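You operate a simulated robot arm through the tools that you are given. There is no shell and no other tool. Be economical: measure what you need, move in short steps, check, and stop when the job is done.

You run a simulated robot arm. Do the job below in one go: nothing can be reset, and whatever is moved stays where it is left.

JOB
Shut the middle packing drawer. Stack the bright teal cube labelled "721" from the counter of the tall cabinet on top of the bright teal cube that says "747". Put the blue puck on top of the blue cube on the counter of the tall cabinet. Close the dry cabinet door. Put the red cube marked "T-17" from the top of the packing bench on the middle shelf of the archive rack and the red cube marked "C3" on the right end of the wooden bench. Open the pump door, fetch the brown cube that says "W-21" from the counter of the tall cabinet and set it on the floor of the pump unit, then shut the door. Shut the left door of the tall cabinet. Take the grey cube that says "C1" from the top of the purple chest and leave it on the middle shelf of the steel shelves. Take the beige cube that says "S-11" from the top of the purple chest and leave it on the counter of the tall cabinet. Open the bottom drawer of the blue cabinet, take the narrow blue tray and leave it in the inside of the bottom drawer of the blue cabinet, then shut the drawer. The order is free.

It is judged by the outcome, as a careful person would: the job done as asked, and still so three seconds after it is handed in. It fails if anything else is knocked over, pushed out of place, dropped, spilled or broken.

ROBOT AND FRAMES
A 6-joint arm with a two-finger gripper on a trunk, on a base that drives. Base frame: it is fixed to the floor where the robot stands at the start and does not move with it; the origin is under the middle of the robot, x ahead of it, y to its left, z up. Readings come in cm, degrees, newtons and seconds.
With the tool pointing down near the work surface it reaches from about 24 to 48 cm from the robot's upright axis, wherever it stands. Its first joint turns from -115.0 to 115.0 degrees. Places, roughly: beige cube [325, 125, 100]; blue cube [450, 250, 100]; blue puck (4x4x2 cm) [460, 300, 90]; bottom drawer of the blue cabinet [-300, 240, 20]; bright teal cube [475, 300, 100]; brown cube [425, 250, 100]; counter of the tall cabinet [460, 290, 90]; dry cabinet door [200, 30, 60]; floor of the pump unit [310, 530, 20]; grey cube [325, 150, 100]; inside of the bottom drawer of the blue cabinet [-300, 240, 10]; left door of the tall cabinet [450, 350, 50]; middle packing drawer [40, 20, 40]; middle shelf of the archive rack [290, 60, 100]; middle shelf of the steel shelves [240, 340, 90]; narrow blue tray [75, 150, 100]; pump door [290, 540, 50]; red cube [75, 50, 100]; right end of the wooden bench (15x26 cm) [-222, 334, 88]. Payload 2.1 kg.
The TCP is the grasp point between the finger pads, 2 cm short of the fingertips. In the tool frame z runs along the fingers and y along their closing line. Largest opening 10 cm; the body of the gripper starts 6.3 cm behind the TCP.
Orientation is told as [roll, pitch, yaw] about the base's x, y, z axes, in that order, counted from this pose: with the fingers straight down and closing along the base's y, the tool's x points along the base's -x, its y along +y and its z along -z.

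CONTROLS
- The arm moves only by the tool jog_arm. Its argument "commands" is a list of rows, each a list of 7 numbers: the turn, a rotation vector about the tool's x, y, z in units of 45 degrees (1.0 is 45 degrees), then the shift along the tool's x, y, z in units of 400 mm (1.0 is 400 mm), then the gripper command, from -1 (shut) to 1 (fully open), values between in proportion. In form: [[wx, wy, wz, tx, ty, tz, fingers], ...]. A call has 1 to 20 rows; each row is the pose to reach, as a shift and turn from the pose commanded when the call began, along the tool's axes at that moment. A call with a number of a shift or a turn outside -1 to 1 is refused whole. Rows are played at 5 a second. More than 5 cm and 8.6 degrees between two rows, or a gripper value outside its range, and nothing of the call is played. Where a pose cannot be reached the arm comes as near as it can. A force on the tool above 40 N (or 10 N above the force at the start of the call, whichever is more), or a blocked arm, ends the call early, and 0.2 s more pass. The fingers move at their own pace (about 15.3 cm/s each) and stop on an object; they squeeze with about 29 N. The grip force told is the motor's: it shows also when the fingers shut on nothing. Time passes only in rows, and 0.2 s behind the last, so rows that repeat a pose let the fingers close. The reply holds the time, the measured pose of the TCP, the force on the tool along the base axes, the opening and the grip force, in the units named above and with some noise, with the torque about the TCP (base axes, N m) and any sound that the robot's microphone picked up.
- Cameras (640 x 400 px; columns grow to the right, rows downward): "scene" is now at [0.58, 13.18, 151.14]; the picture's right is [-0.12, -0.99, 0.00], its down [-0.86, 0.11, -0.51] and it looks along [0.50, -0.06, -0.86] (base axes); focal length 252 px, centre (320, 200). "wrist" rides on the gripper at [7, -1.9, -9.9] in the tool frame; the picture's right is [0.26, 0.97, 0.00], its down [-0.75, 0.20, -0.63] and it looks along [-0.61, 0.16, 0.78] (tool axes); focal length 230 px, centre (320, 200). There is no depth. A picture from a camera that has moved, and an enlarged one, comes with that camera's place and axes in the base frame and with its lens.
- get_image(camera): a new picture of that camera. It takes no simulated time.
- lift_body(by): slides the trunk up (or, below 0, down) by that many cm; the arm and the scene camera ride with it, the base frame stays. It gives what a move gives, with no picture.
- drive_base(legs): drives the robot by 1 to 6 legs, each [ahead, turn to the left] in cm and degrees, along the robot's own axes; the way and the turn of a leg run together, so that a leg with both is an arc; at most 150 cm and 180 degrees a leg. The arm and the cameras ride along, it lands a little off, and it stops where it bumps. It gives what a move gives.
- turn_head(pan, tilt): turns the head with the scene camera to pan (to the left, within 155 degrees either way) and tilt (down, from -29 to 69), counted from straight ahead of the robot. It gives what a move gives.
- close_up(camera, box): a new picture of the part [left, top, right, bottom] of that camera's present view, enlarged. It takes no simulated time.
- close_job(): hands the job in; it is judged then, once.

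Go step by step. Nothing tells you exact positions but the pictures and the camera data: compare them with the known pose of the tool, close in by small moves and look again before you grip or let go. The budget is 556 turns and 346 pictures, counting those below and the enlarged ones. Unless the task says otherwise, let go and move clear before handing in, and close with one line.

The tools are called after "Call:" as a command line: name --pt "numbers of a row" for each row, then --argument value for the rest, lists and objects as JSON in quotes. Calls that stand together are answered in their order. jog_arm: Moves the arm, as the interface text tells. Its arguments: {"type":"object","properties":{"commands":{"type":"array","items":{"type":"array","items":{"type":"number"}}}},"required":["commands"]} The other tools are called the same way: lift_body (by) slides the trunk up or down; drive_base (legs) drives the base; turn_head (pan, tilt) turns the head that bears the scene camera; get_image (camera) takes a picture; close_up (camera, box) takes an enlarged picture of a part of a camera's view; close_job () hands the job in.

At the start:

```text
time_s: 0.0
ee_pos: [28.34, 5.96, 120.12]
tcp_rot: [0.0, -0.1, 0.0]
force: [-1.0, 0.4, 0.5]
wrist_torque: [-0.03, -0.01, 0.01]
finger_gap: 9.97
grip_force: 0.0
trunk travel left (down, up): [-73.7, 25.3]
robot x, y, heading: [0.33, 0.24, 0.0]
head pan, tilt: [-7.0, 59.6]
```

scene: 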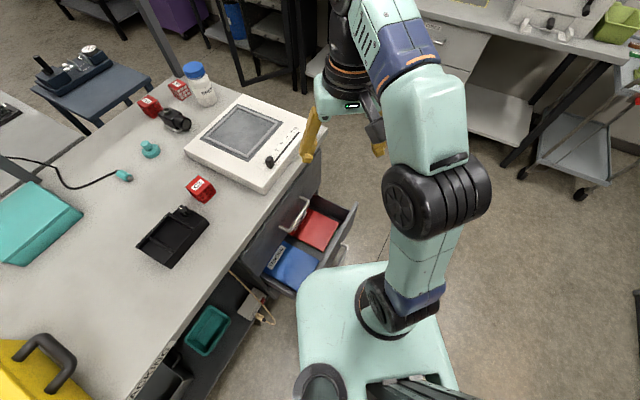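
wrist: 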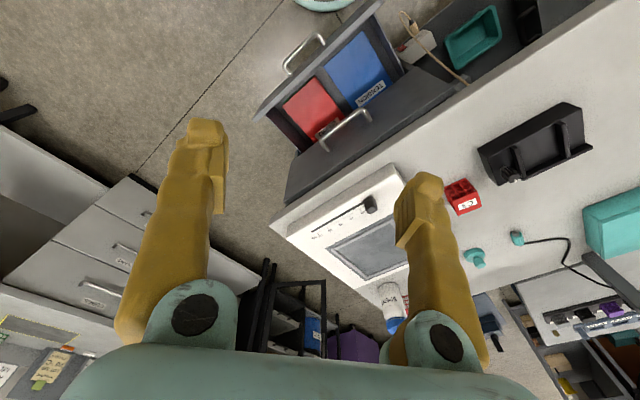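

I see the packing bench ahead to the left with an open drawer, and red cubes on its top. I'll look around first to map the room.

Call:
turn_head --pan 30 --tilt 20

Call:
get_image --camera "scene"

Call:
turn_head --pan 80 --tilt 25

Call:
get_image --camera "scene"

Call:
turn_head --pan 140 --tilt 20

Call:
get_image --camera "scene"

Call:
turn_head --pan -20 --tilt 20

Call:
get_image --camera "scene"

```text
time_s: 1.1
ee_pos: [28.41, 6.03, 120.12]
tcp_rot: [0.0, 0.0, 0.0]
force: [0.2, -0.6, 0.4]
wrist_torque: [0.01, 0.0, 0.0]
finger_gap: 9.97
grip_force: 0.1
trunk travel left (down, up): [-73.7, 25.3]
robot x, y, heading: [0.0, -0.14, -0.0]
head pan, tilt: [30.0, 20.0]
```

```text
343 pictures are left
camera scene: at [2.01, 18.65, 156.91], right [0.5, -0.87, 0.0], down [-0.3, -0.17, -0.94], along [0.81, 0.47, -0.34], focal length 252 px, centre (320, 200)
```

scene: 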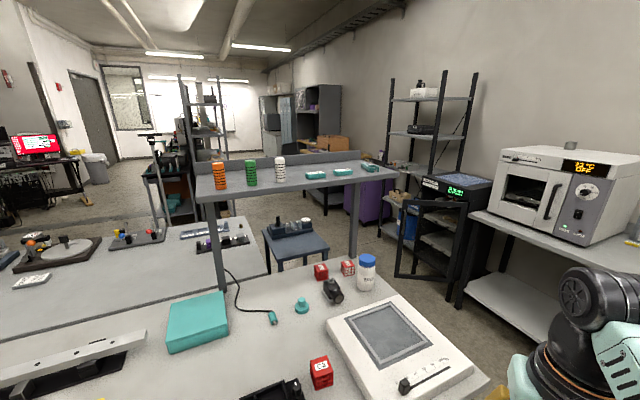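

```text
time_s: 2.2
ee_pos: [28.44, 5.93, 120.18]
tcp_rot: [0.0, 0.0, -0.1]
force: [0.1, -1.5, -0.2]
wrist_torque: [0.03, 0.0, -0.03]
finger_gap: 10.03
grip_force: 0.0
trunk travel left (down, up): [-73.7, 25.3]
robot x, y, heading: [0.15, 0.1, -0.0]
head pan, tilt: [80.0, 25.0]
```

```text
342 pictures are left
camera scene: at [-4.45, 23.08, 156.11], right [0.98, -0.17, 0.0], down [-0.07, -0.42, -0.91], along [0.16, 0.89, -0.42], focal length 252 px, centre (320, 200)
```

scene: 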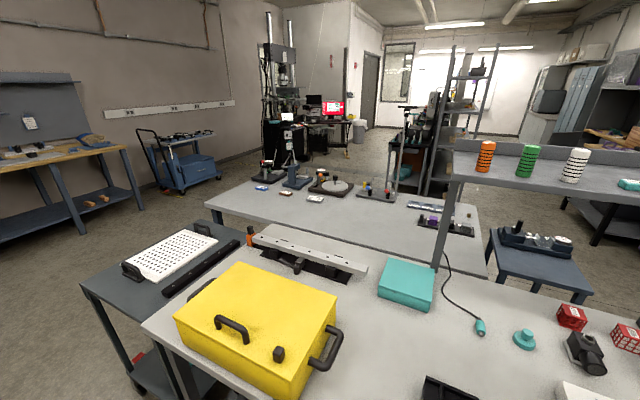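

```text
time_s: 3.5
ee_pos: [28.3, 6.04, 120.16]
tcp_rot: [0.0, 0.0, 0.1]
force: [0.1, 0.0, 0.3]
wrist_torque: [-0.01, 0.0, 0.01]
finger_gap: 9.99
grip_force: 0.1
trunk travel left (down, up): [-73.7, 25.3]
robot x, y, heading: [-0.4, -0.18, 0.1]
head pan, tilt: [140.0, 20.0]
```

```text
341 pictures are left
camera scene: at [-13.2, 20.01, 156.91], right [0.64, 0.77, 0.0], down [0.26, -0.22, -0.94], along [-0.72, 0.6, -0.34], focal length 252 px, centre (320, 200)
```

scene: 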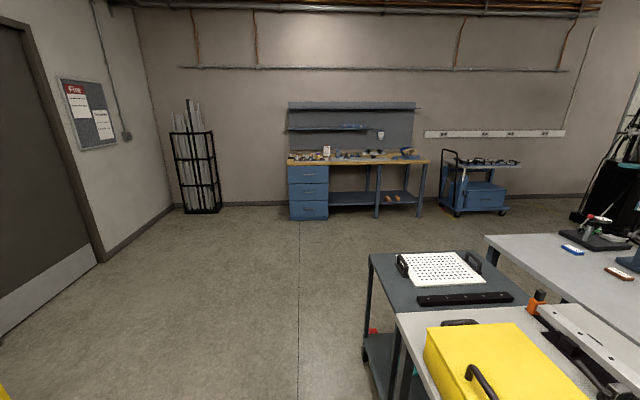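

```text
time_s: 6.0
ee_pos: [28.45, 5.9, 120.16]
tcp_rot: [0.0, 0.0, 0.0]
force: [0.9, 0.9, -0.1]
wrist_torque: [0.01, 0.0, -0.02]
finger_gap: 10.0
grip_force: 0.0
trunk travel left (down, up): [-73.7, 25.3]
robot x, y, heading: [0.07, -0.18, 0.1]
head pan, tilt: [-20.0, 20.0]
```

```text
340 pictures are left
camera scene: at [2.68, 10.83, 156.92], right [-0.34, -0.94, 0.0], down [-0.32, 0.12, -0.94], along [0.88, -0.32, -0.34], focal length 252 px, centre (320, 200)
```

scene: 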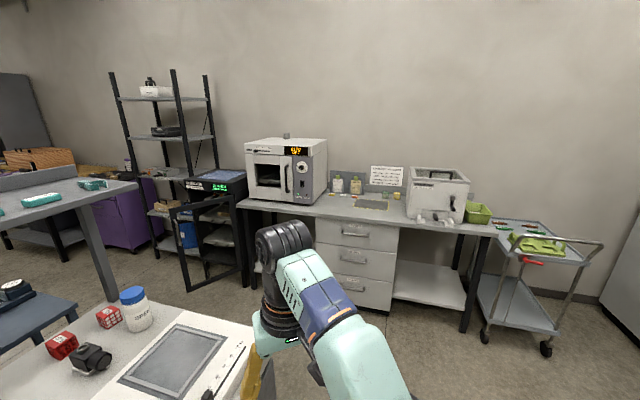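

The packing bench is turned relative to me, with three red cubes; the next step is reading their labels.

Call:
turn_head --pan 25 --tilt 50

Call:
close_up --camera "scene" --box '[200, 40, 440, 190]'

Call:
get_image --camera "scene"

```text
time_s: 7.1
ee_pos: [28.29, 5.94, 120.15]
tcp_rot: [0.0, 0.0, 0.0]
force: [0.0, 0.6, -0.3]
wrist_torque: [0.01, -0.02, -0.01]
finger_gap: 10.01
grip_force: 0.1
trunk travel left (down, up): [-73.7, 25.3]
robot x, y, heading: [-0.07, 0.2, 0.1]
head pan, tilt: [25.0, 50.0]
```

```text
2.67 times, centred on (320, 115) of scene
camera zoom: at [0.92, 17.24, 152.36], right [0.42, -0.91, 0.0], down [-0.69, -0.32, -0.64], along [0.58, 0.27, -0.77], focal length 672 px, centre (320, 427)
```

zoom: 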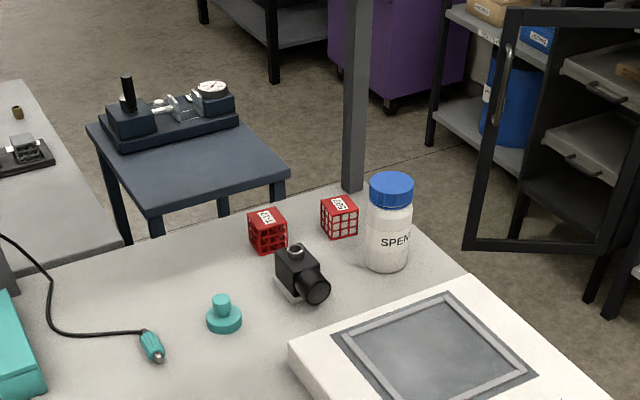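

```text
338 pictures are left
camera scene: at [0.92, 17.24, 152.36], right [0.42, -0.91, 0.0], down [-0.69, -0.32, -0.64], along [0.58, 0.27, -0.77], focal length 252 px, centre (320, 200)
```

scene: 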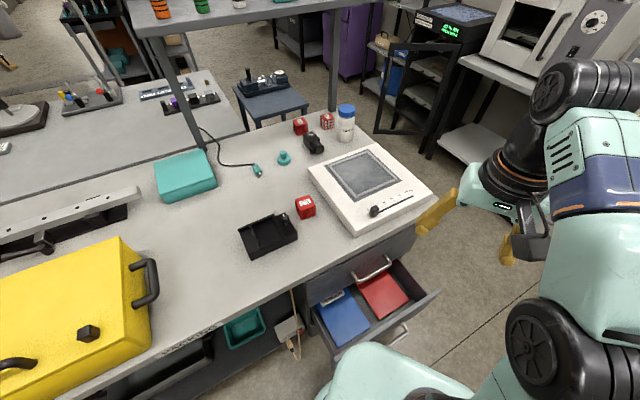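

Call:
close_up --camera "scene" --box '[280, 105, 344, 145]'

Call:
close_up --camera "scene" --box '[224, 180, 344, 255]'

Call:
close_up --camera "scene" --box '[280, 230, 460, 343]'

```text
10.00 times, centred on (312, 125) of scene
camera zoom: at [0.92, 17.24, 152.36], right [0.42, -0.91, 0.0], down [-0.69, -0.32, -0.64], along [0.58, 0.27, -0.77], focal length 2521 px, centre (400, 950)
```

zoom: 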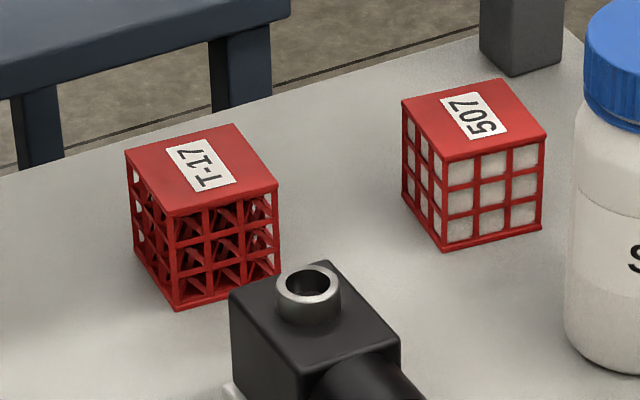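

```text
5.33 times, centred on (284, 218) of scene
camera zoom: at [0.92, 17.24, 152.36], right [0.42, -0.91, 0.0], down [-0.69, -0.32, -0.64], along [0.58, 0.27, -0.77], focal length 1344 px, centre (512, 107)
```

zoom: 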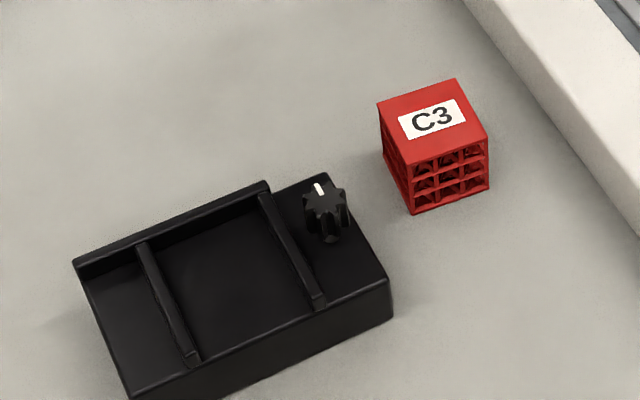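

```text
3.54 times, centred on (370, 286) of scene
camera zoom: at [0.92, 17.24, 152.36], right [0.42, -0.91, 0.0], down [-0.69, -0.32, -0.64], along [0.58, 0.27, -0.77], focal length 892 px, centre (143, -106)
```

zoom: 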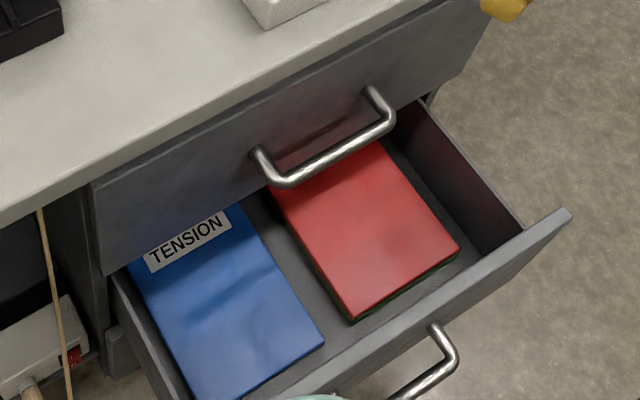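

T-17 is the far left cube, and C3 is near the front at about (43, 42, 90). The bench front runs at about -36°, and the middle drawer is open by about 18 cm. I'll turn to face the bench square on.

Call:
drive_base --legs '[[0, 54]]'

Call:
turn_head --pan 0 --tilt 62

Call:
get_image --camera "scene"

Call:
get_image --camera "wrist"

```text
time_s: 9.9
ee_pos: [12.14, 26.39, 120.16]
tcp_rot: [0.0, -0.1, 53.3]
force: [1.3, 0.4, -0.1]
wrist_torque: [-0.01, -0.01, -0.02]
finger_gap: 10.01
grip_force: 0.1
trunk travel left (down, up): [-73.7, 25.3]
robot x, y, heading: [0.05, 0.0, 53.1]
head pan, tilt: [25.0, 50.0]
```

```text
time_s: 10.8
ee_pos: [12.16, 26.28, 120.04]
tcp_rot: [0.0, 0.0, 53.2]
force: [-0.5, -0.2, 0.1]
wrist_torque: [0.0, 0.01, -0.02]
finger_gap: 9.98
grip_force: 0.1
trunk travel left (down, up): [-73.7, 25.3]
robot x, y, heading: [0.19, 0.18, 53.2]
head pan, tilt: [0.0, 62.0]
```

```text
334 pictures are left
camera scene: at [-11.03, 8.75, 150.87], right [0.8, -0.6, 0.0], down [-0.53, -0.71, -0.47], along [0.28, 0.38, -0.88], focal length 252 px, centre (320, 200)
```

scene: 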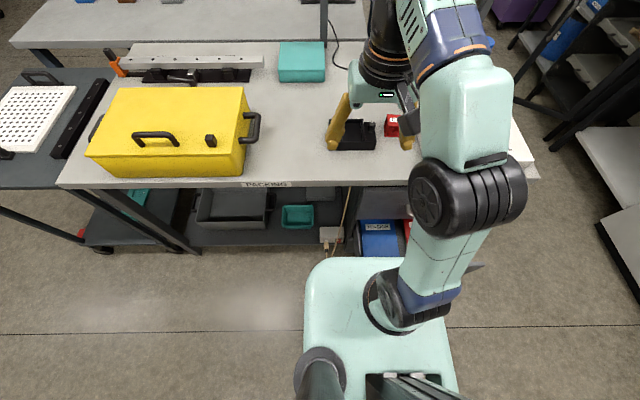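

```text
333 pictures are left
camera wrist: at [9.53, 19.47, 129.96], right [-0.93, 0.37, 0.0], down [0.29, 0.72, 0.63], along [0.23, 0.58, -0.78], focal length 230 px, centre (320, 200)
```

wrist: 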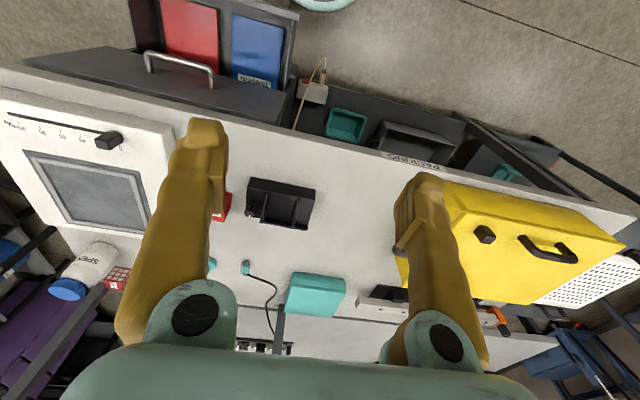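

Facing the bench now. I'll back up 12 cm, tilt the closed fingers forward and down, and move to the left of the drawer handle.

Call:
drive_base --legs '[[-12, 0]]'

Call:
jog_arm --pt "0 -0.167 0 0 -0.071 0 -1" --pt "0 -0.333 0 0 -0.142 0 -1" --pt "0 -0.5 0 0 -0.213 0 -1" --pt "0 -0.667 0 0 -0.284 0 -1" --pt "0 -0.833 0 0 -0.355 0 -1" --pt "0 -1 0 0 -0.425 0 -1" --pt "0 -1 0 0 -0.425 0 -1"

Call:
get_image --camera "scene"

Call:
get_image --camera "wrist"

```text
time_s: 12.0
ee_pos: [5.17, 16.7, 119.97]
tcp_rot: [-0.1, 0.0, 53.2]
force: [0.8, 0.2, 0.5]
wrist_torque: [0.03, -0.03, 0.0]
finger_gap: 10.0
grip_force: 0.1
trunk travel left (down, up): [-73.7, 25.3]
robot x, y, heading: [-6.96, -9.71, 53.1]
head pan, tilt: [0.0, 62.0]
```

```text
time_s: 13.6
ee_pos: [21.74, 6.08, 120.93]
tcp_rot: [0.0, -45.0, 53.2]
force: [-0.3, 0.2, 0.4]
wrist_torque: [-0.01, -0.01, 0.01]
finger_gap: 0.0
grip_force: 29.4
out of reach, approached as far as the arm can: row 3, 4, 5, 6, 7
trunk travel left (down, up): [-73.7, 25.3]
robot x, y, heading: [-7.34, -9.65, 53.3]
head pan, tilt: [0.0, 62.0]
```

```text
332 pictures are left
camera scene: at [-18.24, -0.85, 150.87], right [0.8, -0.6, 0.0], down [-0.53, -0.71, -0.47], along [0.28, 0.38, -0.88], focal length 252 px, centre (320, 200)
```

scene: 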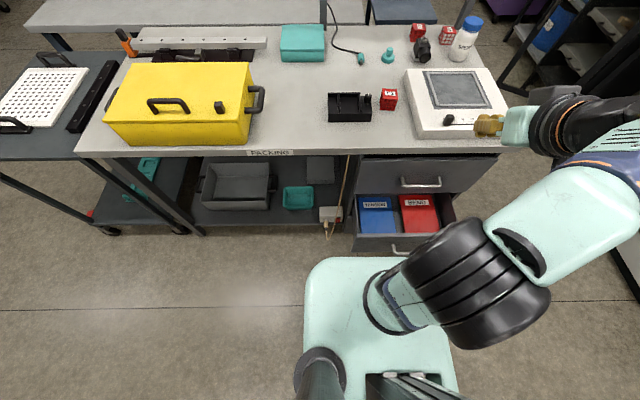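

```text
331 pictures are left
camera wrist: at [16.06, -4.66, 122.88], right [-0.88, 0.43, -0.18], down [-0.11, 0.19, 0.98], along [0.46, 0.88, -0.12], focal length 230 px, centre (320, 200)
```

wrist: 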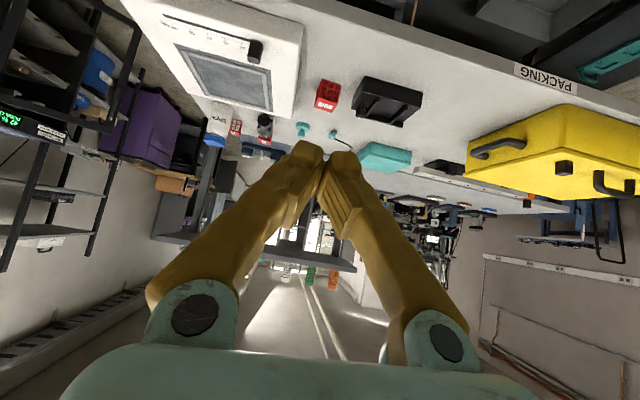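

The arm's elbow went right, and the drawer is visible now. I'll zoom in on it to pin its position.

Call:
close_up --camera "scene" --box '[330, 150, 490, 250]'

```text
4.00 times, centred on (410, 200) of scene
camera zoom: at [-18.24, -0.85, 150.87], right [0.8, -0.6, 0.0], down [-0.53, -0.71, -0.47], along [0.28, 0.38, -0.88], focal length 1008 px, centre (-40, 200)
```

zoom: 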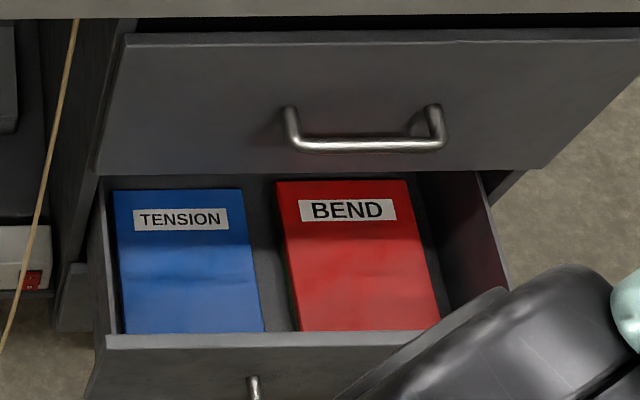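

The drawer front sits about 33.6 cm ahead with its left end at 0 and the handle starting at -13 (robot frame). I'll shift to -6 lateral, then lower the trunk.

Call:
jog_arm --pt "0 0 0 0.02 0.1 -0.02 -1" --pt "0 0 0 0.04 0.19 -0.04 -1" --pt "0 0 0 0.04 0.19 -0.04 -1"

Call:
get_image --camera "scene"

```text
time_s: 14.4
ee_pos: [21.1, 9.23, 123.15]
tcp_rot: [0.1, -45.0, 53.1]
force: [0.5, -0.7, -0.2]
wrist_torque: [0.0, -0.03, 0.0]
finger_gap: 0.0
grip_force: 29.2
out of reach, approached as far as the arm can: row 1, 2, 3
trunk travel left (down, up): [-73.7, 25.3]
robot x, y, heading: [-7.41, -9.43, 53.0]
head pan, tilt: [0.0, 62.0]
```

```text
329 pictures are left
camera scene: at [-18.2, -0.94, 150.88], right [0.8, -0.6, 0.0], down [-0.53, -0.71, -0.47], along [0.28, 0.38, -0.88], focal length 252 px, centre (320, 200)
```

scene: 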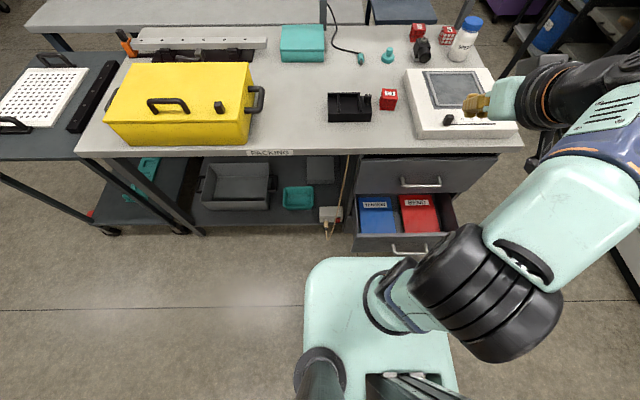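

That tilt is too close in for the arm. I'll back up 10 cm more and use a pose farther out.

Call:
drive_base --legs '[[-10, 0]]'

Call:
jog_arm --pt "0 0 0 -0.05 0.07 0.05 -1" --pt "0 0 0 -0.1 0.14 0.1 -1" --pt "0 0 0 -0.1 0.14 0.1 -1"

```text
time_s: 15.6
ee_pos: [15.35, 1.66, 123.01]
tcp_rot: [0.1, -44.7, 53.1]
force: [0.3, 1.0, 0.5]
wrist_torque: [0.0, 0.02, 0.03]
finger_gap: 0.03
grip_force: 29.3
trunk travel left (down, up): [-73.7, 25.3]
robot x, y, heading: [-13.39, -17.75, 53.5]
head pan, tilt: [0.0, 62.0]
```

```text
time_s: 16.4
ee_pos: [13.92, 9.12, 123.27]
tcp_rot: [0.1, -45.1, 53.1]
force: [-0.4, 0.2, 0.3]
wrist_torque: [0.0, 0.0, 0.02]
finger_gap: 0.0
grip_force: 28.4
trunk travel left (down, up): [-73.7, 25.3]
robot x, y, heading: [-13.45, -17.37, 53.1]
head pan, tilt: [0.0, 62.0]
```

Call:
lift_body --by -50

Call:
get_image --camera "scene"

Call:
get_image --camera "wrist"

```text
refused: -50 is not a number from -40 to 40
```

```text
328 pictures are left
camera scene: at [-24.18, -8.92, 150.88], right [0.8, -0.6, 0.0], down [-0.53, -0.71, -0.47], along [0.28, 0.38, -0.88], focal length 252 px, centre (320, 200)
```

scene: 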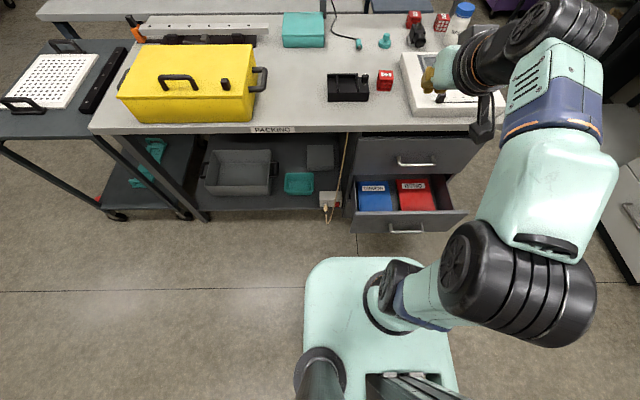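

```text
327 pictures are left
camera wrist: at [8.32, -1.67, 125.27], right [-0.88, 0.43, -0.18], down [-0.11, 0.19, 0.98], along [0.46, 0.88, -0.12], focal length 230 px, centre (320, 200)
```

wrist: 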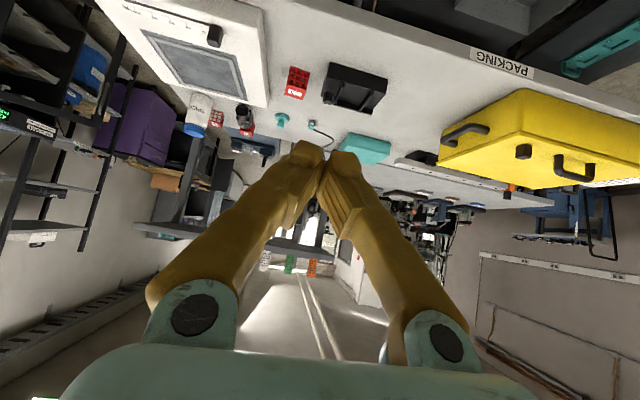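

Call:
lift_body --by -40

Call:
lift_body --by -28

Call:
get_image --camera "scene"

Call:
get_image --camera "wrist"

```text
time_s: 20.2
ee_pos: [13.92, 9.23, 83.35]
tcp_rot: [0.2, -44.9, 53.2]
force: [-0.3, -0.1, -0.2]
wrist_torque: [-0.01, -0.02, 0.01]
finger_gap: 0.0
grip_force: 29.6
trunk travel left (down, up): [-33.7, 65.3]
robot x, y, heading: [-12.83, -17.64, 53.2]
head pan, tilt: [0.0, 62.0]
```

```text
time_s: 23.0
ee_pos: [14.01, 9.18, 55.22]
tcp_rot: [0.1, -44.8, 53.2]
force: [0.3, -1.2, -0.6]
wrist_torque: [0.0, -0.01, -0.02]
finger_gap: 0.0
grip_force: 29.3
trunk travel left (down, up): [-5.7, 93.3]
robot x, y, heading: [-13.31, -17.5, 53.1]
head pan, tilt: [0.0, 62.0]
```

```text
326 pictures are left
camera scene: at [-24.12, -8.8, 82.88], right [0.8, -0.6, 0.0], down [-0.53, -0.71, -0.47], along [0.28, 0.38, -0.88], focal length 252 px, centre (320, 200)
```

scene: 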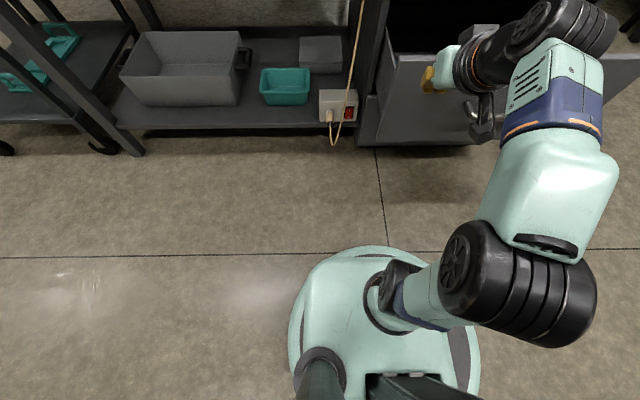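

```text
325 pictures are left
camera wrist: at [8.37, -1.61, 57.25], right [-0.88, 0.43, -0.18], down [-0.11, 0.19, 0.98], along [0.46, 0.88, -0.12], focal length 230 px, centre (320, 200)
```

wrist: 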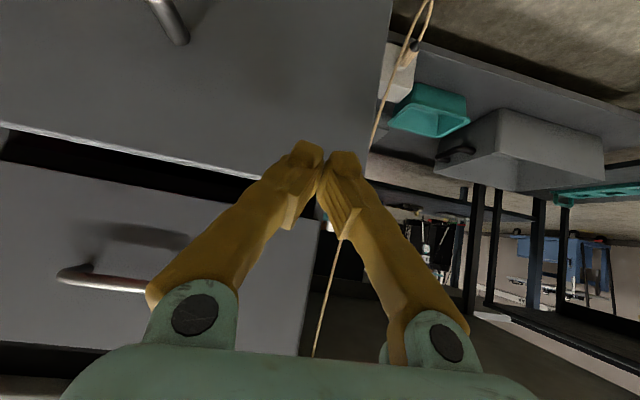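

Positioned in front of the drawer's left part; pushing forward.

Call:
jog_arm --pt "0 0 0 -0.053 0 0.053 -1" --pt "0 0 0 -0.088 0 0.088 -1" --pt "0 0 0 -0.124 0 0.124 -1" --pt "0 0 0 -0.159 0 0.159 -1" --pt "0 0 0 -0.194 0 0.194 -1" --pt "0 0 0 -0.23 0 0.23 -1" --pt "0 0 0 -0.265 0 0.265 -1"

Call:
get_image --camera "wrist"

```text
time_s: 24.6
ee_pos: [22.84, 21.11, 55.02]
tcp_rot: [0.1, -44.7, 53.1]
force: [0.1, -0.3, 1.1]
wrist_torque: [-0.03, 0.0, 0.0]
finger_gap: 0.0
grip_force: 29.0
trunk travel left (down, up): [-5.7, 93.3]
robot x, y, heading: [-13.29, -17.81, 52.9]
head pan, tilt: [0.0, 62.0]
```

```text
324 pictures are left
camera wrist: at [17.24, 10.32, 57.04], right [-0.88, 0.43, -0.18], down [-0.11, 0.19, 0.98], along [0.46, 0.88, -0.12], focal length 230 px, centre (320, 200)
```

wrist: 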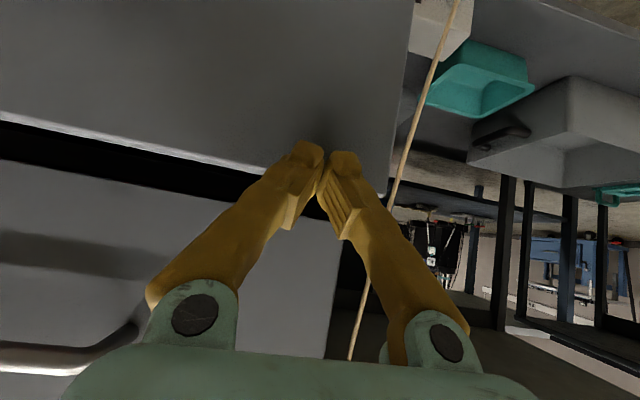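

Call:
jog_arm --pt "0 0 0 -0.035 0 0.035 -1" --pt "0 0 0 -0.07 0 0.07 -1" --pt "0 0 0 -0.105 0 0.105 -1" --pt "0 0 0 -0.125 0 0.125 -1" --pt "0 0 0 -0.14 0 0.14 -1" --pt "0 0 0 -0.155 0 0.155 -1" --pt "0 0 0 -0.17 0 0.17 -1"

Call:
get_image --camera "wrist"

Call:
get_image --camera "scene"

```text
time_s: 26.2
ee_pos: [24.52, 24.17, 50.86]
tcp_rot: [0.1, -44.9, 53.1]
force: [0.5, 1.4, 0.4]
wrist_torque: [0.01, 0.0, 0.02]
finger_gap: 0.01
grip_force: 29.1
out of reach, approached as far as the arm can: row 1, 2, 3, 4, 5, 6, 7
trunk travel left (down, up): [-5.7, 93.3]
robot x, y, heading: [-13.26, -17.66, 53.6]
head pan, tilt: [0.0, 62.0]
```

```text
323 pictures are left
camera wrist: at [18.85, 13.37, 52.99], right [-0.88, 0.43, -0.18], down [-0.11, 0.19, 0.98], along [0.46, 0.88, -0.12], focal length 230 px, centre (320, 200)
```

wrist: 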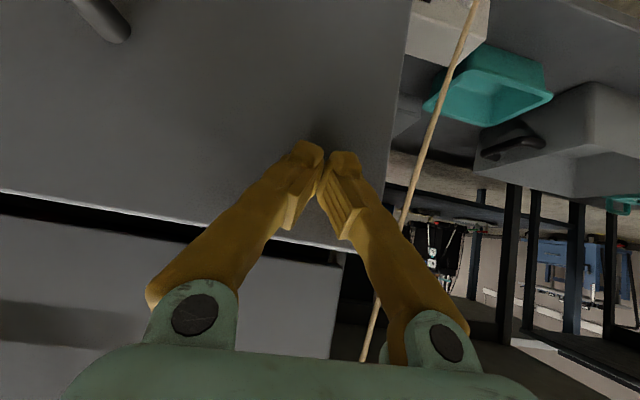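

```text
322 pictures are left
camera scene: at [-24.12, -8.8, 82.87], right [0.8, -0.6, 0.0], down [-0.53, -0.71, -0.47], along [0.28, 0.38, -0.88], focal length 252 px, centre (320, 200)
```

scene: 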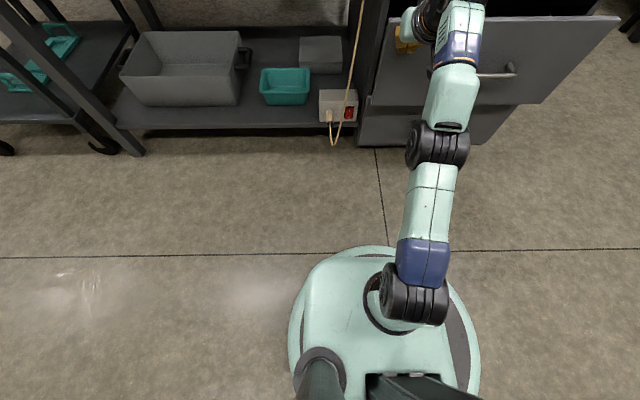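

The arm is at full stretch, so I'll push the rest by driving forward gently.

Call:
drive_base --legs '[[5, 0]]'

Call:
get_image --camera "scene"

```text
time_s: 27.1
ee_pos: [27.46, 28.15, 51.03]
tcp_rot: [0.1, -44.9, 53.1]
force: [0.0, -0.3, 0.2]
wrist_torque: [-0.01, -0.03, 0.01]
finger_gap: 0.0
grip_force: 29.1
trunk travel left (down, up): [-5.7, 93.3]
robot x, y, heading: [-10.22, -13.4, 53.0]
head pan, tilt: [0.0, 62.0]
```

```text
321 pictures are left
camera scene: at [-21.16, -4.85, 82.87], right [0.8, -0.6, 0.0], down [-0.53, -0.71, -0.47], along [0.28, 0.38, -0.88], focal length 252 px, centre (320, 200)
```

scene: 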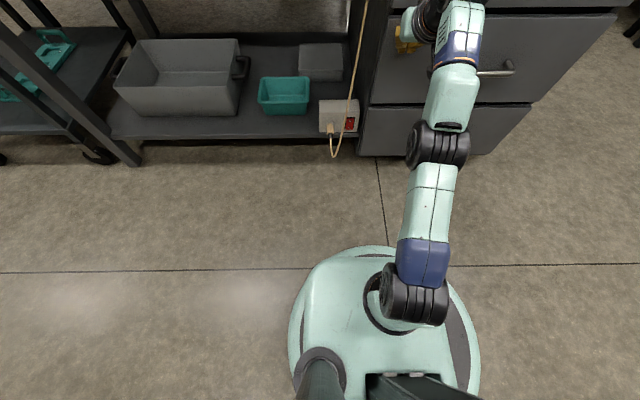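

Call:
drive_base --legs '[[2.5, 0]]'

Call:
close_up --camera "scene" --box '[350, 0, 630, 175]'

Call:
get_image --camera "wrist"

```text
time_s: 28.0
ee_pos: [28.04, 28.89, 51.14]
tcp_rot: [0.0, -44.5, 53.4]
force: [-5.4, -7.0, 3.3]
wrist_torque: [0.04, -0.06, 0.04]
finger_gap: 0.6
grip_force: 28.9
trunk travel left (down, up): [-5.7, 93.3]
robot x, y, heading: [-9.63, -12.36, 53.0]
head pan, tilt: [0.0, 62.0]
stopped in leg 1: the force on the tool passed its limit at 58 N (the readings are from after the stop); the commanded pose is now the measured one
```

```text
2.29 times, centred on (490, 88) of scene
camera zoom: at [-20.44, -3.87, 82.87], right [0.8, -0.6, 0.0], down [-0.53, -0.71, -0.47], along [0.28, 0.38, -0.88], focal length 576 px, centre (-69, 457)
```

zoom: 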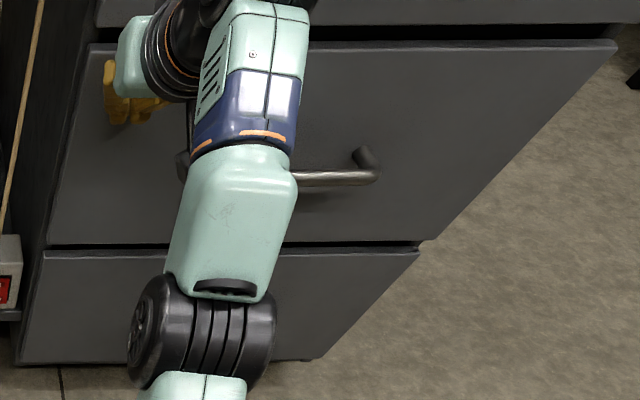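

```text
319 pictures are left
camera wrist: at [22.45, 18.14, 53.17], right [-0.88, 0.43, -0.18], down [-0.1, 0.2, 0.98], along [0.45, 0.88, -0.13], focal length 230 px, centre (320, 200)
```

wrist: 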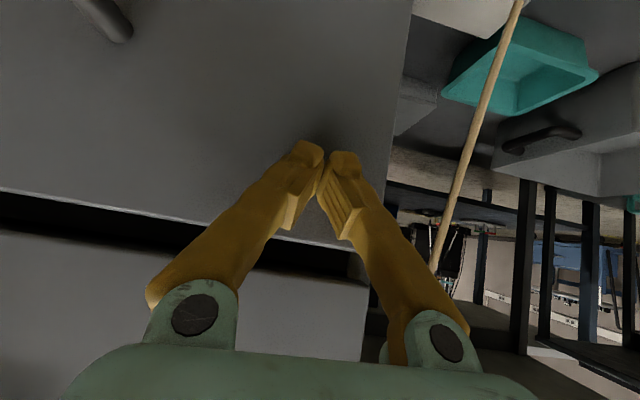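

The drawer is shut. I'll retract, straighten the tool and raise the trunk for cube C3.

Call:
jog_arm --pt "0 0 0 0.07 0 -0.07 -1" --pt "0 0 0 0.14 0 -0.14 -1" --pt "0 0.18 0 0.2 0 -0.2 -1" --pt "0 0.36 0 0.26 0 -0.26 -1" --pt "0 0.54 0 0.32 0 -0.32 -1" --pt "0 0.72 0 0.38 0 -0.38 -1" --pt "0 0.9 0 0.42 0 -0.42 -1" --pt "0 1 0 0.42 0 -0.42 -1" --pt "0 1 0 0.42 0 -0.42 1"

Call:
lift_body --by 40

Call:
lift_body --by 22

Call:
drive_base --legs '[[28.5, 0]]'

Call:
get_image --camera "scene"

Call:
get_image --camera "wrist"

```text
time_s: 30.0
ee_pos: [13.9, 9.99, 51.27]
tcp_rot: [0.0, 0.6, 53.3]
force: [-0.4, 0.2, 0.2]
wrist_torque: [-0.01, 0.0, -0.01]
finger_gap: 10.0
grip_force: 0.0
out of reach, approached as far as the arm can: row 1, 2, 3, 4, 5, 6
trunk travel left (down, up): [-5.7, 93.3]
robot x, y, heading: [-9.33, -12.66, 53.3]
head pan, tilt: [0.0, 62.0]
```

```text
time_s: 33.8
ee_pos: [13.94, 10.08, 91.26]
tcp_rot: [-0.1, 0.7, 53.4]
force: [0.6, -0.7, 0.4]
wrist_torque: [-0.03, 0.01, 0.05]
finger_gap: 10.01
grip_force: 0.1
trunk travel left (down, up): [-45.7, 53.3]
robot x, y, heading: [-9.32, -12.35, 53.0]
head pan, tilt: [0.0, 62.0]
```

```text
time_s: 36.1
ee_pos: [13.88, 9.98, 113.19]
tcp_rot: [0.0, 0.6, 53.3]
force: [-0.3, -0.5, 0.4]
wrist_torque: [0.02, -0.03, 0.0]
finger_gap: 10.0
grip_force: 0.0
trunk travel left (down, up): [-67.7, 31.3]
robot x, y, heading: [-9.69, -12.27, 53.1]
head pan, tilt: [0.0, 62.0]
```

```text
time_s: 38.1
ee_pos: [31.04, 32.81, 113.13]
tcp_rot: [0.0, 0.6, 53.2]
force: [-0.6, 0.3, -0.1]
wrist_torque: [-0.02, 0.04, -0.03]
finger_gap: 9.99
grip_force: 0.1
trunk travel left (down, up): [-67.7, 31.3]
robot x, y, heading: [7.59, 10.34, 53.0]
head pan, tilt: [0.0, 62.0]
```

```text
318 pictures are left
camera scene: at [-3.25, 19.02, 144.87], right [0.8, -0.6, 0.0], down [-0.53, -0.71, -0.47], along [0.28, 0.38, -0.88], focal length 252 px, centre (320, 200)
```

scene: 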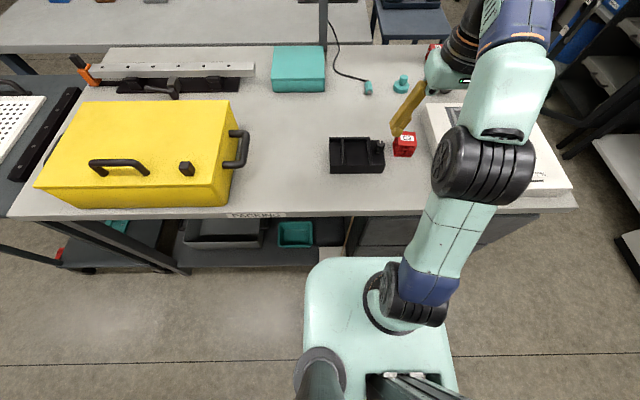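

```text
317 pictures are left
camera wrist: at [28.46, 25.94, 123.13], right [-0.93, 0.37, 0.0], down [0.29, 0.73, 0.62], along [0.23, 0.58, -0.78], focal length 230 px, centre (320, 200)
```

wrist: 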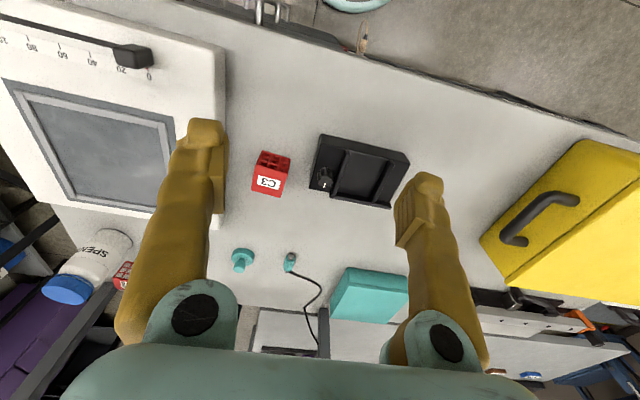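

C3 sits at about (43.6, 42.0). I'll drive 2 cm closer and hover over it with a 7.5 cm opening.

Call:
drive_base --legs '[[2, 0]]'

Call:
jog_arm --pt "0 0 0 -0.1 -0.04 0 0.5" --pt "0 0 0 -0.2 -0.08 0 0.5" --pt "0 0 0 -0.32 -0.114 0 0.5" --pt "0 0 0 -0.32 -0.114 0.1 0.5" --pt "0 0 0 -0.32 -0.114 0.2 0.5" --pt "0 0 0 -0.32 -0.114 0.25 0.5"

Call:
get_image --camera "wrist"

Call:
get_image --camera "scene"

```text
time_s: 38.9
ee_pos: [32.15, 34.18, 113.32]
tcp_rot: [-0.1, 0.5, 53.2]
force: [0.7, -0.2, 0.3]
wrist_torque: [0.04, 0.01, -0.02]
finger_gap: 9.98
grip_force: 0.1
trunk travel left (down, up): [-67.7, 31.3]
robot x, y, heading: [8.53, 11.87, 52.9]
head pan, tilt: [0.0, 62.0]
```

```text
time_s: 40.3
ee_pos: [41.88, 40.25, 101.61]
tcp_rot: [0.0, 0.5, 53.2]
force: [-0.2, -0.1, 0.2]
wrist_torque: [0.01, 0.03, -0.01]
finger_gap: 7.51
grip_force: 0.0
out of reach, approached as far as the arm can: row 1, 2, 3, 4, 5, 6
trunk travel left (down, up): [-67.7, 31.3]
robot x, y, heading: [9.14, 11.97, 52.8]
head pan, tilt: [0.0, 62.0]
```

```text
316 pictures are left
camera wrist: at [39.17, 33.48, 111.62], right [-0.93, 0.37, 0.0], down [0.29, 0.73, 0.62], along [0.23, 0.58, -0.78], focal length 230 px, centre (320, 200)
```

wrist: 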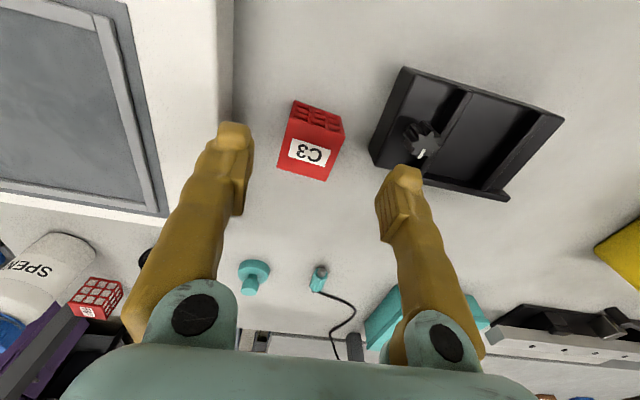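

```text
315 pictures are left
camera scene: at [-1.93, 20.69, 144.88], right [0.8, -0.6, 0.0], down [-0.53, -0.71, -0.47], along [0.28, 0.37, -0.88], focal length 252 px, centre (320, 200)
```

scene: 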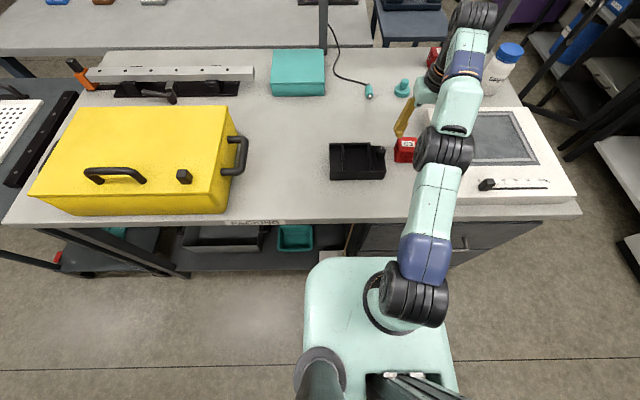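

The arm is nearly straight here; I'll raise the trunk 12 cm for better reach and then go down on the cube.

Call:
lift_body --by 12

Call:
jog_arm --pt "0 0 0 -0.03 -0.005 0.1 0.5" --pt "0 0 0 -0.06 -0.008 0.2 0.5" --pt "0 0 0 -0.06 -0.008 0.3 0.5" --pt "0 0 0 -0.06 -0.008 0.4 0.5"

Call:
get_image --camera "wrist"

```text
time_s: 41.8
ee_pos: [41.72, 40.1, 113.84]
tcp_rot: [0.0, 0.7, 53.2]
force: [0.0, 0.5, -0.5]
wrist_torque: [0.01, 0.0, 0.01]
finger_gap: 7.5
grip_force: 0.0
trunk travel left (down, up): [-79.7, 19.3]
robot x, y, heading: [8.85, 12.02, 53.5]
head pan, tilt: [0.0, 62.0]
```

```text
time_s: 42.8
ee_pos: [44.99, 43.07, 98.43]
tcp_rot: [0.1, 0.6, 53.2]
force: [-0.2, 0.0, 0.5]
wrist_torque: [-0.01, 0.01, 0.01]
finger_gap: 7.5
grip_force: 0.1
out of reach, approached as far as the arm can: row 2, 3, 4
trunk travel left (down, up): [-79.7, 19.3]
robot x, y, heading: [9.16, 12.3, 53.2]
head pan, tilt: [0.0, 62.0]
```

```text
314 pictures are left
camera wrist: at [42.3, 36.24, 108.35], right [-0.93, 0.37, 0.0], down [0.29, 0.73, 0.62], along [0.23, 0.58, -0.78], focal length 230 px, centre (320, 200)
```

wrist: 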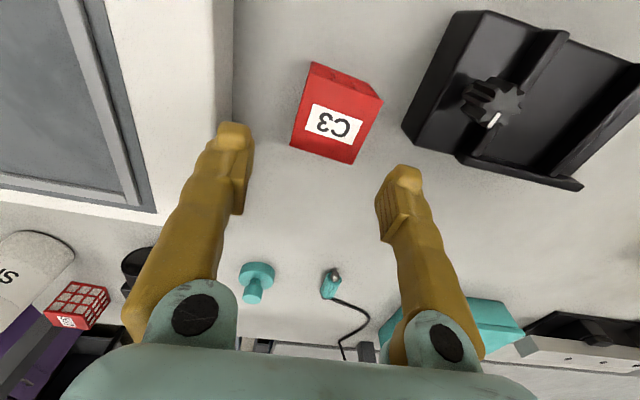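

Call:
jog_arm --pt "0 0 0 0.0475 0.013 0 0.5" --pt "0 0 0 0.0475 0.013 0.05 0.5"

Call:
get_image --camera "wrist"

```text
time_s: 43.4
ee_pos: [44.84, 43.1, 97.29]
tcp_rot: [-0.1, 0.7, 53.2]
force: [0.5, -1.0, -0.2]
wrist_torque: [0.02, -0.03, -0.01]
finger_gap: 7.49
grip_force: 0.0
out of reach, approached as far as the arm can: row 1, 2
trunk travel left (down, up): [-79.7, 19.3]
robot x, y, heading: [8.75, 11.57, 53.0]
head pan, tilt: [0.0, 62.0]
```

```text
313 pictures are left
camera wrist: at [42.3, 36.32, 107.25], right [-0.93, 0.37, 0.0], down [0.29, 0.73, 0.62], along [0.23, 0.58, -0.78], focal length 230 px, centre (320, 200)
```

wrist: 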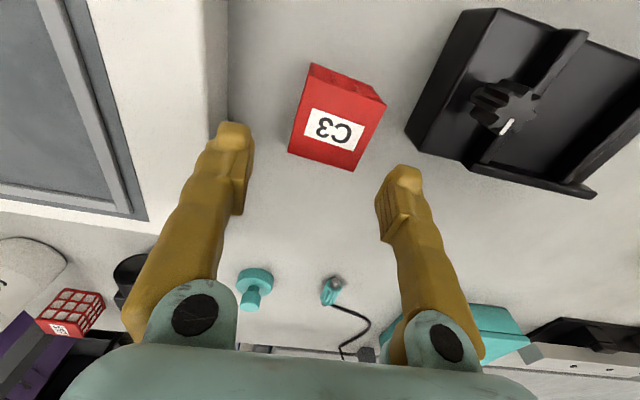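

Call:
jog_arm --pt "0 0 0 0.02 0.0 0 0.5" --pt "0 0 0 0.04 0.0 0.0 0.5" --pt "0 0 0 0.04 0.0 0.0 0.5"

```text
time_s: 44.2
ee_pos: [44.86, 42.99, 97.35]
tcp_rot: [0.1, 0.6, 53.2]
force: [0.0, 0.7, 0.3]
wrist_torque: [-0.01, 0.02, 0.0]
finger_gap: 7.51
grip_force: 0.0
out of reach, approached as far as the arm can: row 1, 2, 3
trunk travel left (down, up): [-79.7, 19.3]
robot x, y, heading: [8.81, 12.02, 53.1]
head pan, tilt: [0.0, 62.0]
```

Call:
jog_arm --pt "0 0 0 0.04 0.0 0 0.5" --pt "0 0 0 0.08 0.0 0.0 0.5" --pt "0 0 0 0.08 0.0 0.0 0.5"

```text
time_s: 45.0
ee_pos: [44.99, 42.98, 97.44]
tcp_rot: [0.0, 0.5, 53.2]
force: [-0.7, -0.4, -0.9]
wrist_torque: [0.01, 0.02, 0.02]
finger_gap: 7.51
grip_force: 0.1
out of reach, approached as far as the arm can: row 1, 2, 3
trunk travel left (down, up): [-79.7, 19.3]
robot x, y, heading: [8.75, 11.51, 53.1]
head pan, tilt: [0.0, 62.0]
```

Call:
get_image --camera "scene"

Call:
jog_arm --pt "0 0 0 0.0 0.0 -0.05 0.5" --pt "0 0 0 0.0 0.0 -0.1 0.5" --pt "0 0 0 0.08 0.0 -0.1 0.5" --pt "0 0 0 0.08 0.0 -0.1 0.5"

```text
312 pictures are left
camera scene: at [-2.06, 20.59, 156.87], right [0.8, -0.6, 0.0], down [-0.53, -0.71, -0.47], along [0.28, 0.38, -0.88], focal length 252 px, centre (320, 200)
```

scene: 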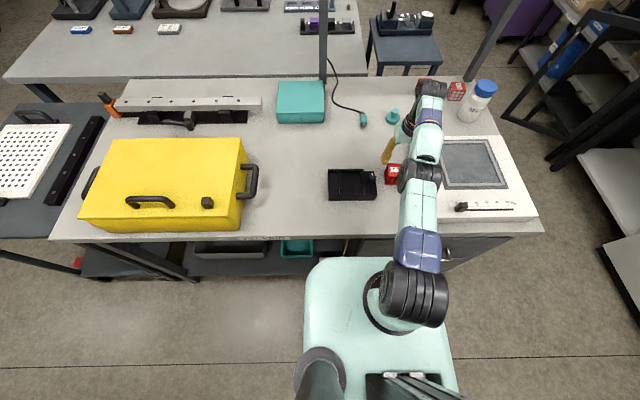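

```text
time_s: 46.0
ee_pos: [43.21, 40.44, 101.51]
tcp_rot: [0.0, 0.6, 53.1]
force: [0.3, -0.1, 0.1]
wrist_torque: [0.01, 0.02, 0.03]
finger_gap: 7.53
grip_force: 0.0
out of reach, approached as far as the arm can: row 2
trunk travel left (down, up): [-79.7, 19.3]
robot x, y, heading: [8.62, 11.59, 53.2]
head pan, tilt: [0.0, 62.0]
```

Call:
jog_arm --pt "0 0 0 -0.035 0.017 0 0.5" --pt "0 0 0 -0.035 0.017 0 0.5"

```text
time_s: 46.6
ee_pos: [43.38, 41.9, 101.36]
tcp_rot: [0.0, 0.5, 53.1]
force: [-0.1, 0.3, -0.8]
wrist_torque: [-0.01, 0.03, 0.0]
finger_gap: 7.51
grip_force: 0.1
trunk travel left (down, up): [-79.7, 19.3]
robot x, y, heading: [8.93, 11.98, 53.3]
head pan, tilt: [0.0, 62.0]
```

Aligned over C3; lowering the trunk onto it and gripping.

Call:
lift_body --by -11

Call:
get_image --camera "wrist"

```text
time_s: 48.0
ee_pos: [43.4, 42.06, 90.54]
tcp_rot: [0.0, 0.5, 53.2]
force: [-0.4, -0.3, 0.6]
wrist_torque: [-0.01, 0.04, -0.03]
finger_gap: 7.48
grip_force: 0.1
trunk travel left (down, up): [-68.7, 30.3]
robot x, y, heading: [9.17, 12.02, 53.1]
head pan, tilt: [0.0, 62.0]
```

```text
311 pictures are left
camera wrist: at [40.84, 35.17, 100.34], right [-0.93, 0.37, 0.0], down [0.29, 0.73, 0.62], along [0.23, 0.58, -0.78], focal length 230 px, centre (320, 200)
```

wrist: 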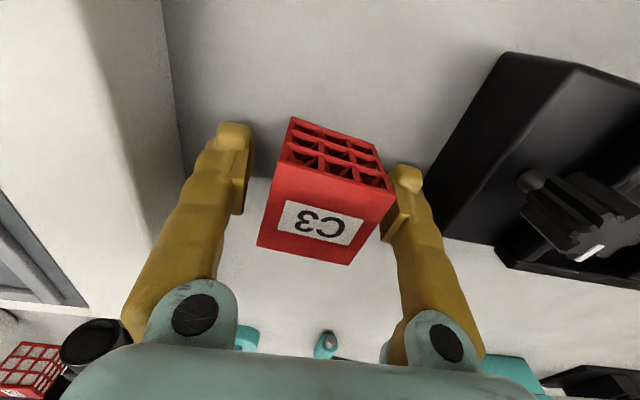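

Call:
jog_arm --pt "0 0 0 0 0 0 -1" --pt "0 0 0 0 0 0 -1" --pt "0 0 0 0 0 0 -1" --pt "0 0 0 0 0 0 -1"

Call:
lift_body --by 28

Call:
get_image --camera "wrist"

```text
time_s: 49.0
ee_pos: [43.47, 41.95, 90.49]
tcp_rot: [0.1, 0.6, 53.2]
force: [-0.5, -0.1, 0.3]
wrist_torque: [0.01, 0.02, 0.0]
finger_gap: 4.91
grip_force: 28.5
trunk travel left (down, up): [-68.7, 30.3]
robot x, y, heading: [9.19, 11.88, 53.3]
head pan, tilt: [0.0, 62.0]
```

```text
time_s: 51.9
ee_pos: [43.44, 41.82, 118.31]
tcp_rot: [0.0, 0.6, 53.2]
force: [0.3, -0.2, -0.4]
wrist_torque: [-0.01, -0.02, -0.01]
finger_gap: 4.84
grip_force: 29.3
trunk travel left (down, up): [-96.7, 2.3]
robot x, y, heading: [8.98, 11.71, 53.4]
head pan, tilt: [0.0, 62.0]
```

```text
310 pictures are left
camera wrist: at [40.84, 35.19, 128.33], right [-0.93, 0.37, 0.0], down [0.29, 0.73, 0.62], along [0.23, 0.58, -0.78], focal length 230 px, centre (320, 200)
```

wrist: 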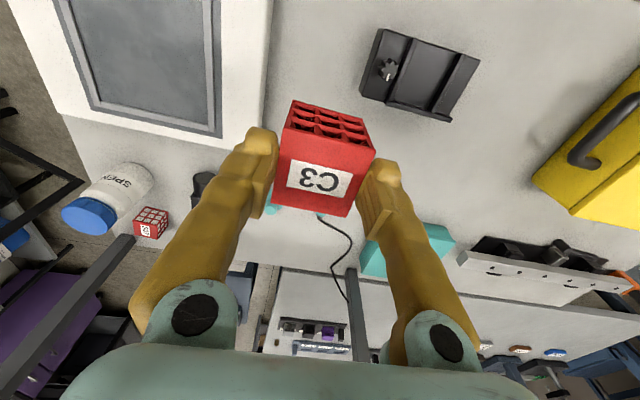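

C3 is gripped. I'll retract, back off, and drive around the cart to the wooden bench on the far side, which faces heading 140°.

Call:
jog_arm --pt "0 0 0 0.1 0 0 -1" --pt "0 0 0 0.2 0 0 -1" --pt "0 0 0 0.3 0.02 0 -1" --pt "0 0 0 0.3 0.1 0 -1" --pt "0 0 0 0.3 0.2 0 -1"

Call:
drive_base --legs '[[-50, 0], [0, 82], [125, 0], [0, -31]]'

Call:
turn_head --pan 20 --tilt 25

Call:
get_image --camera "scene"

```text
time_s: 53.0
ee_pos: [29.55, 37.27, 118.56]
tcp_rot: [-0.1, 0.5, 53.1]
force: [-0.5, 0.0, 0.4]
wrist_torque: [0.0, 0.01, 0.01]
finger_gap: 4.86
grip_force: 29.3
trunk travel left (down, up): [-96.7, 2.3]
robot x, y, heading: [8.91, 11.85, 53.3]
head pan, tilt: [0.0, 62.0]
```

```text
time_s: 66.8
ee_pos: [-114.65, 92.39, 118.54]
tcp_rot: [0.0, 0.5, 104.1]
force: [0.3, 0.1, 0.1]
wrist_torque: [-0.01, 0.01, 0.0]
finger_gap: 4.88
grip_force: 29.4
trunk travel left (down, up): [-96.7, 2.3]
robot x, y, heading: [-108.15, 60.27, 104.1]
head pan, tilt: [0.0, 62.0]
```

```text
time_s: 67.9
ee_pos: [-114.73, 92.29, 118.6]
tcp_rot: [0.0, 0.6, 104.1]
force: [1.2, -0.9, -0.9]
wrist_torque: [-0.02, -0.02, -0.01]
finger_gap: 4.87
grip_force: 29.3
trunk travel left (down, up): [-96.7, 2.3]
robot x, y, heading: [-107.89, 60.18, 103.8]
head pan, tilt: [20.0, 25.0]
```

```text
309 pictures are left
camera scene: at [-125.55, 58.69, 179.1], right [0.83, 0.56, 0.0], down [0.24, -0.35, -0.91], along [-0.51, 0.75, -0.42], focal length 252 px, centre (320, 200)
```

scene: 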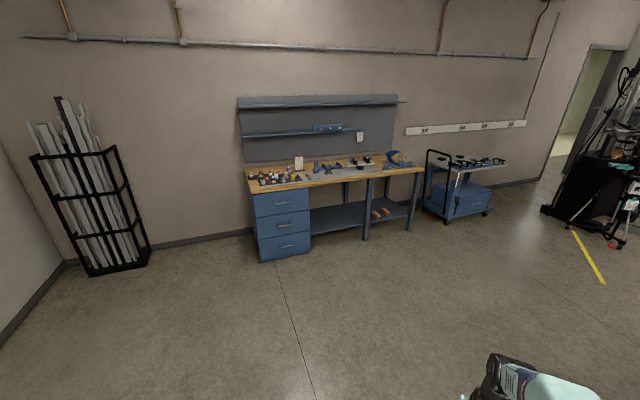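

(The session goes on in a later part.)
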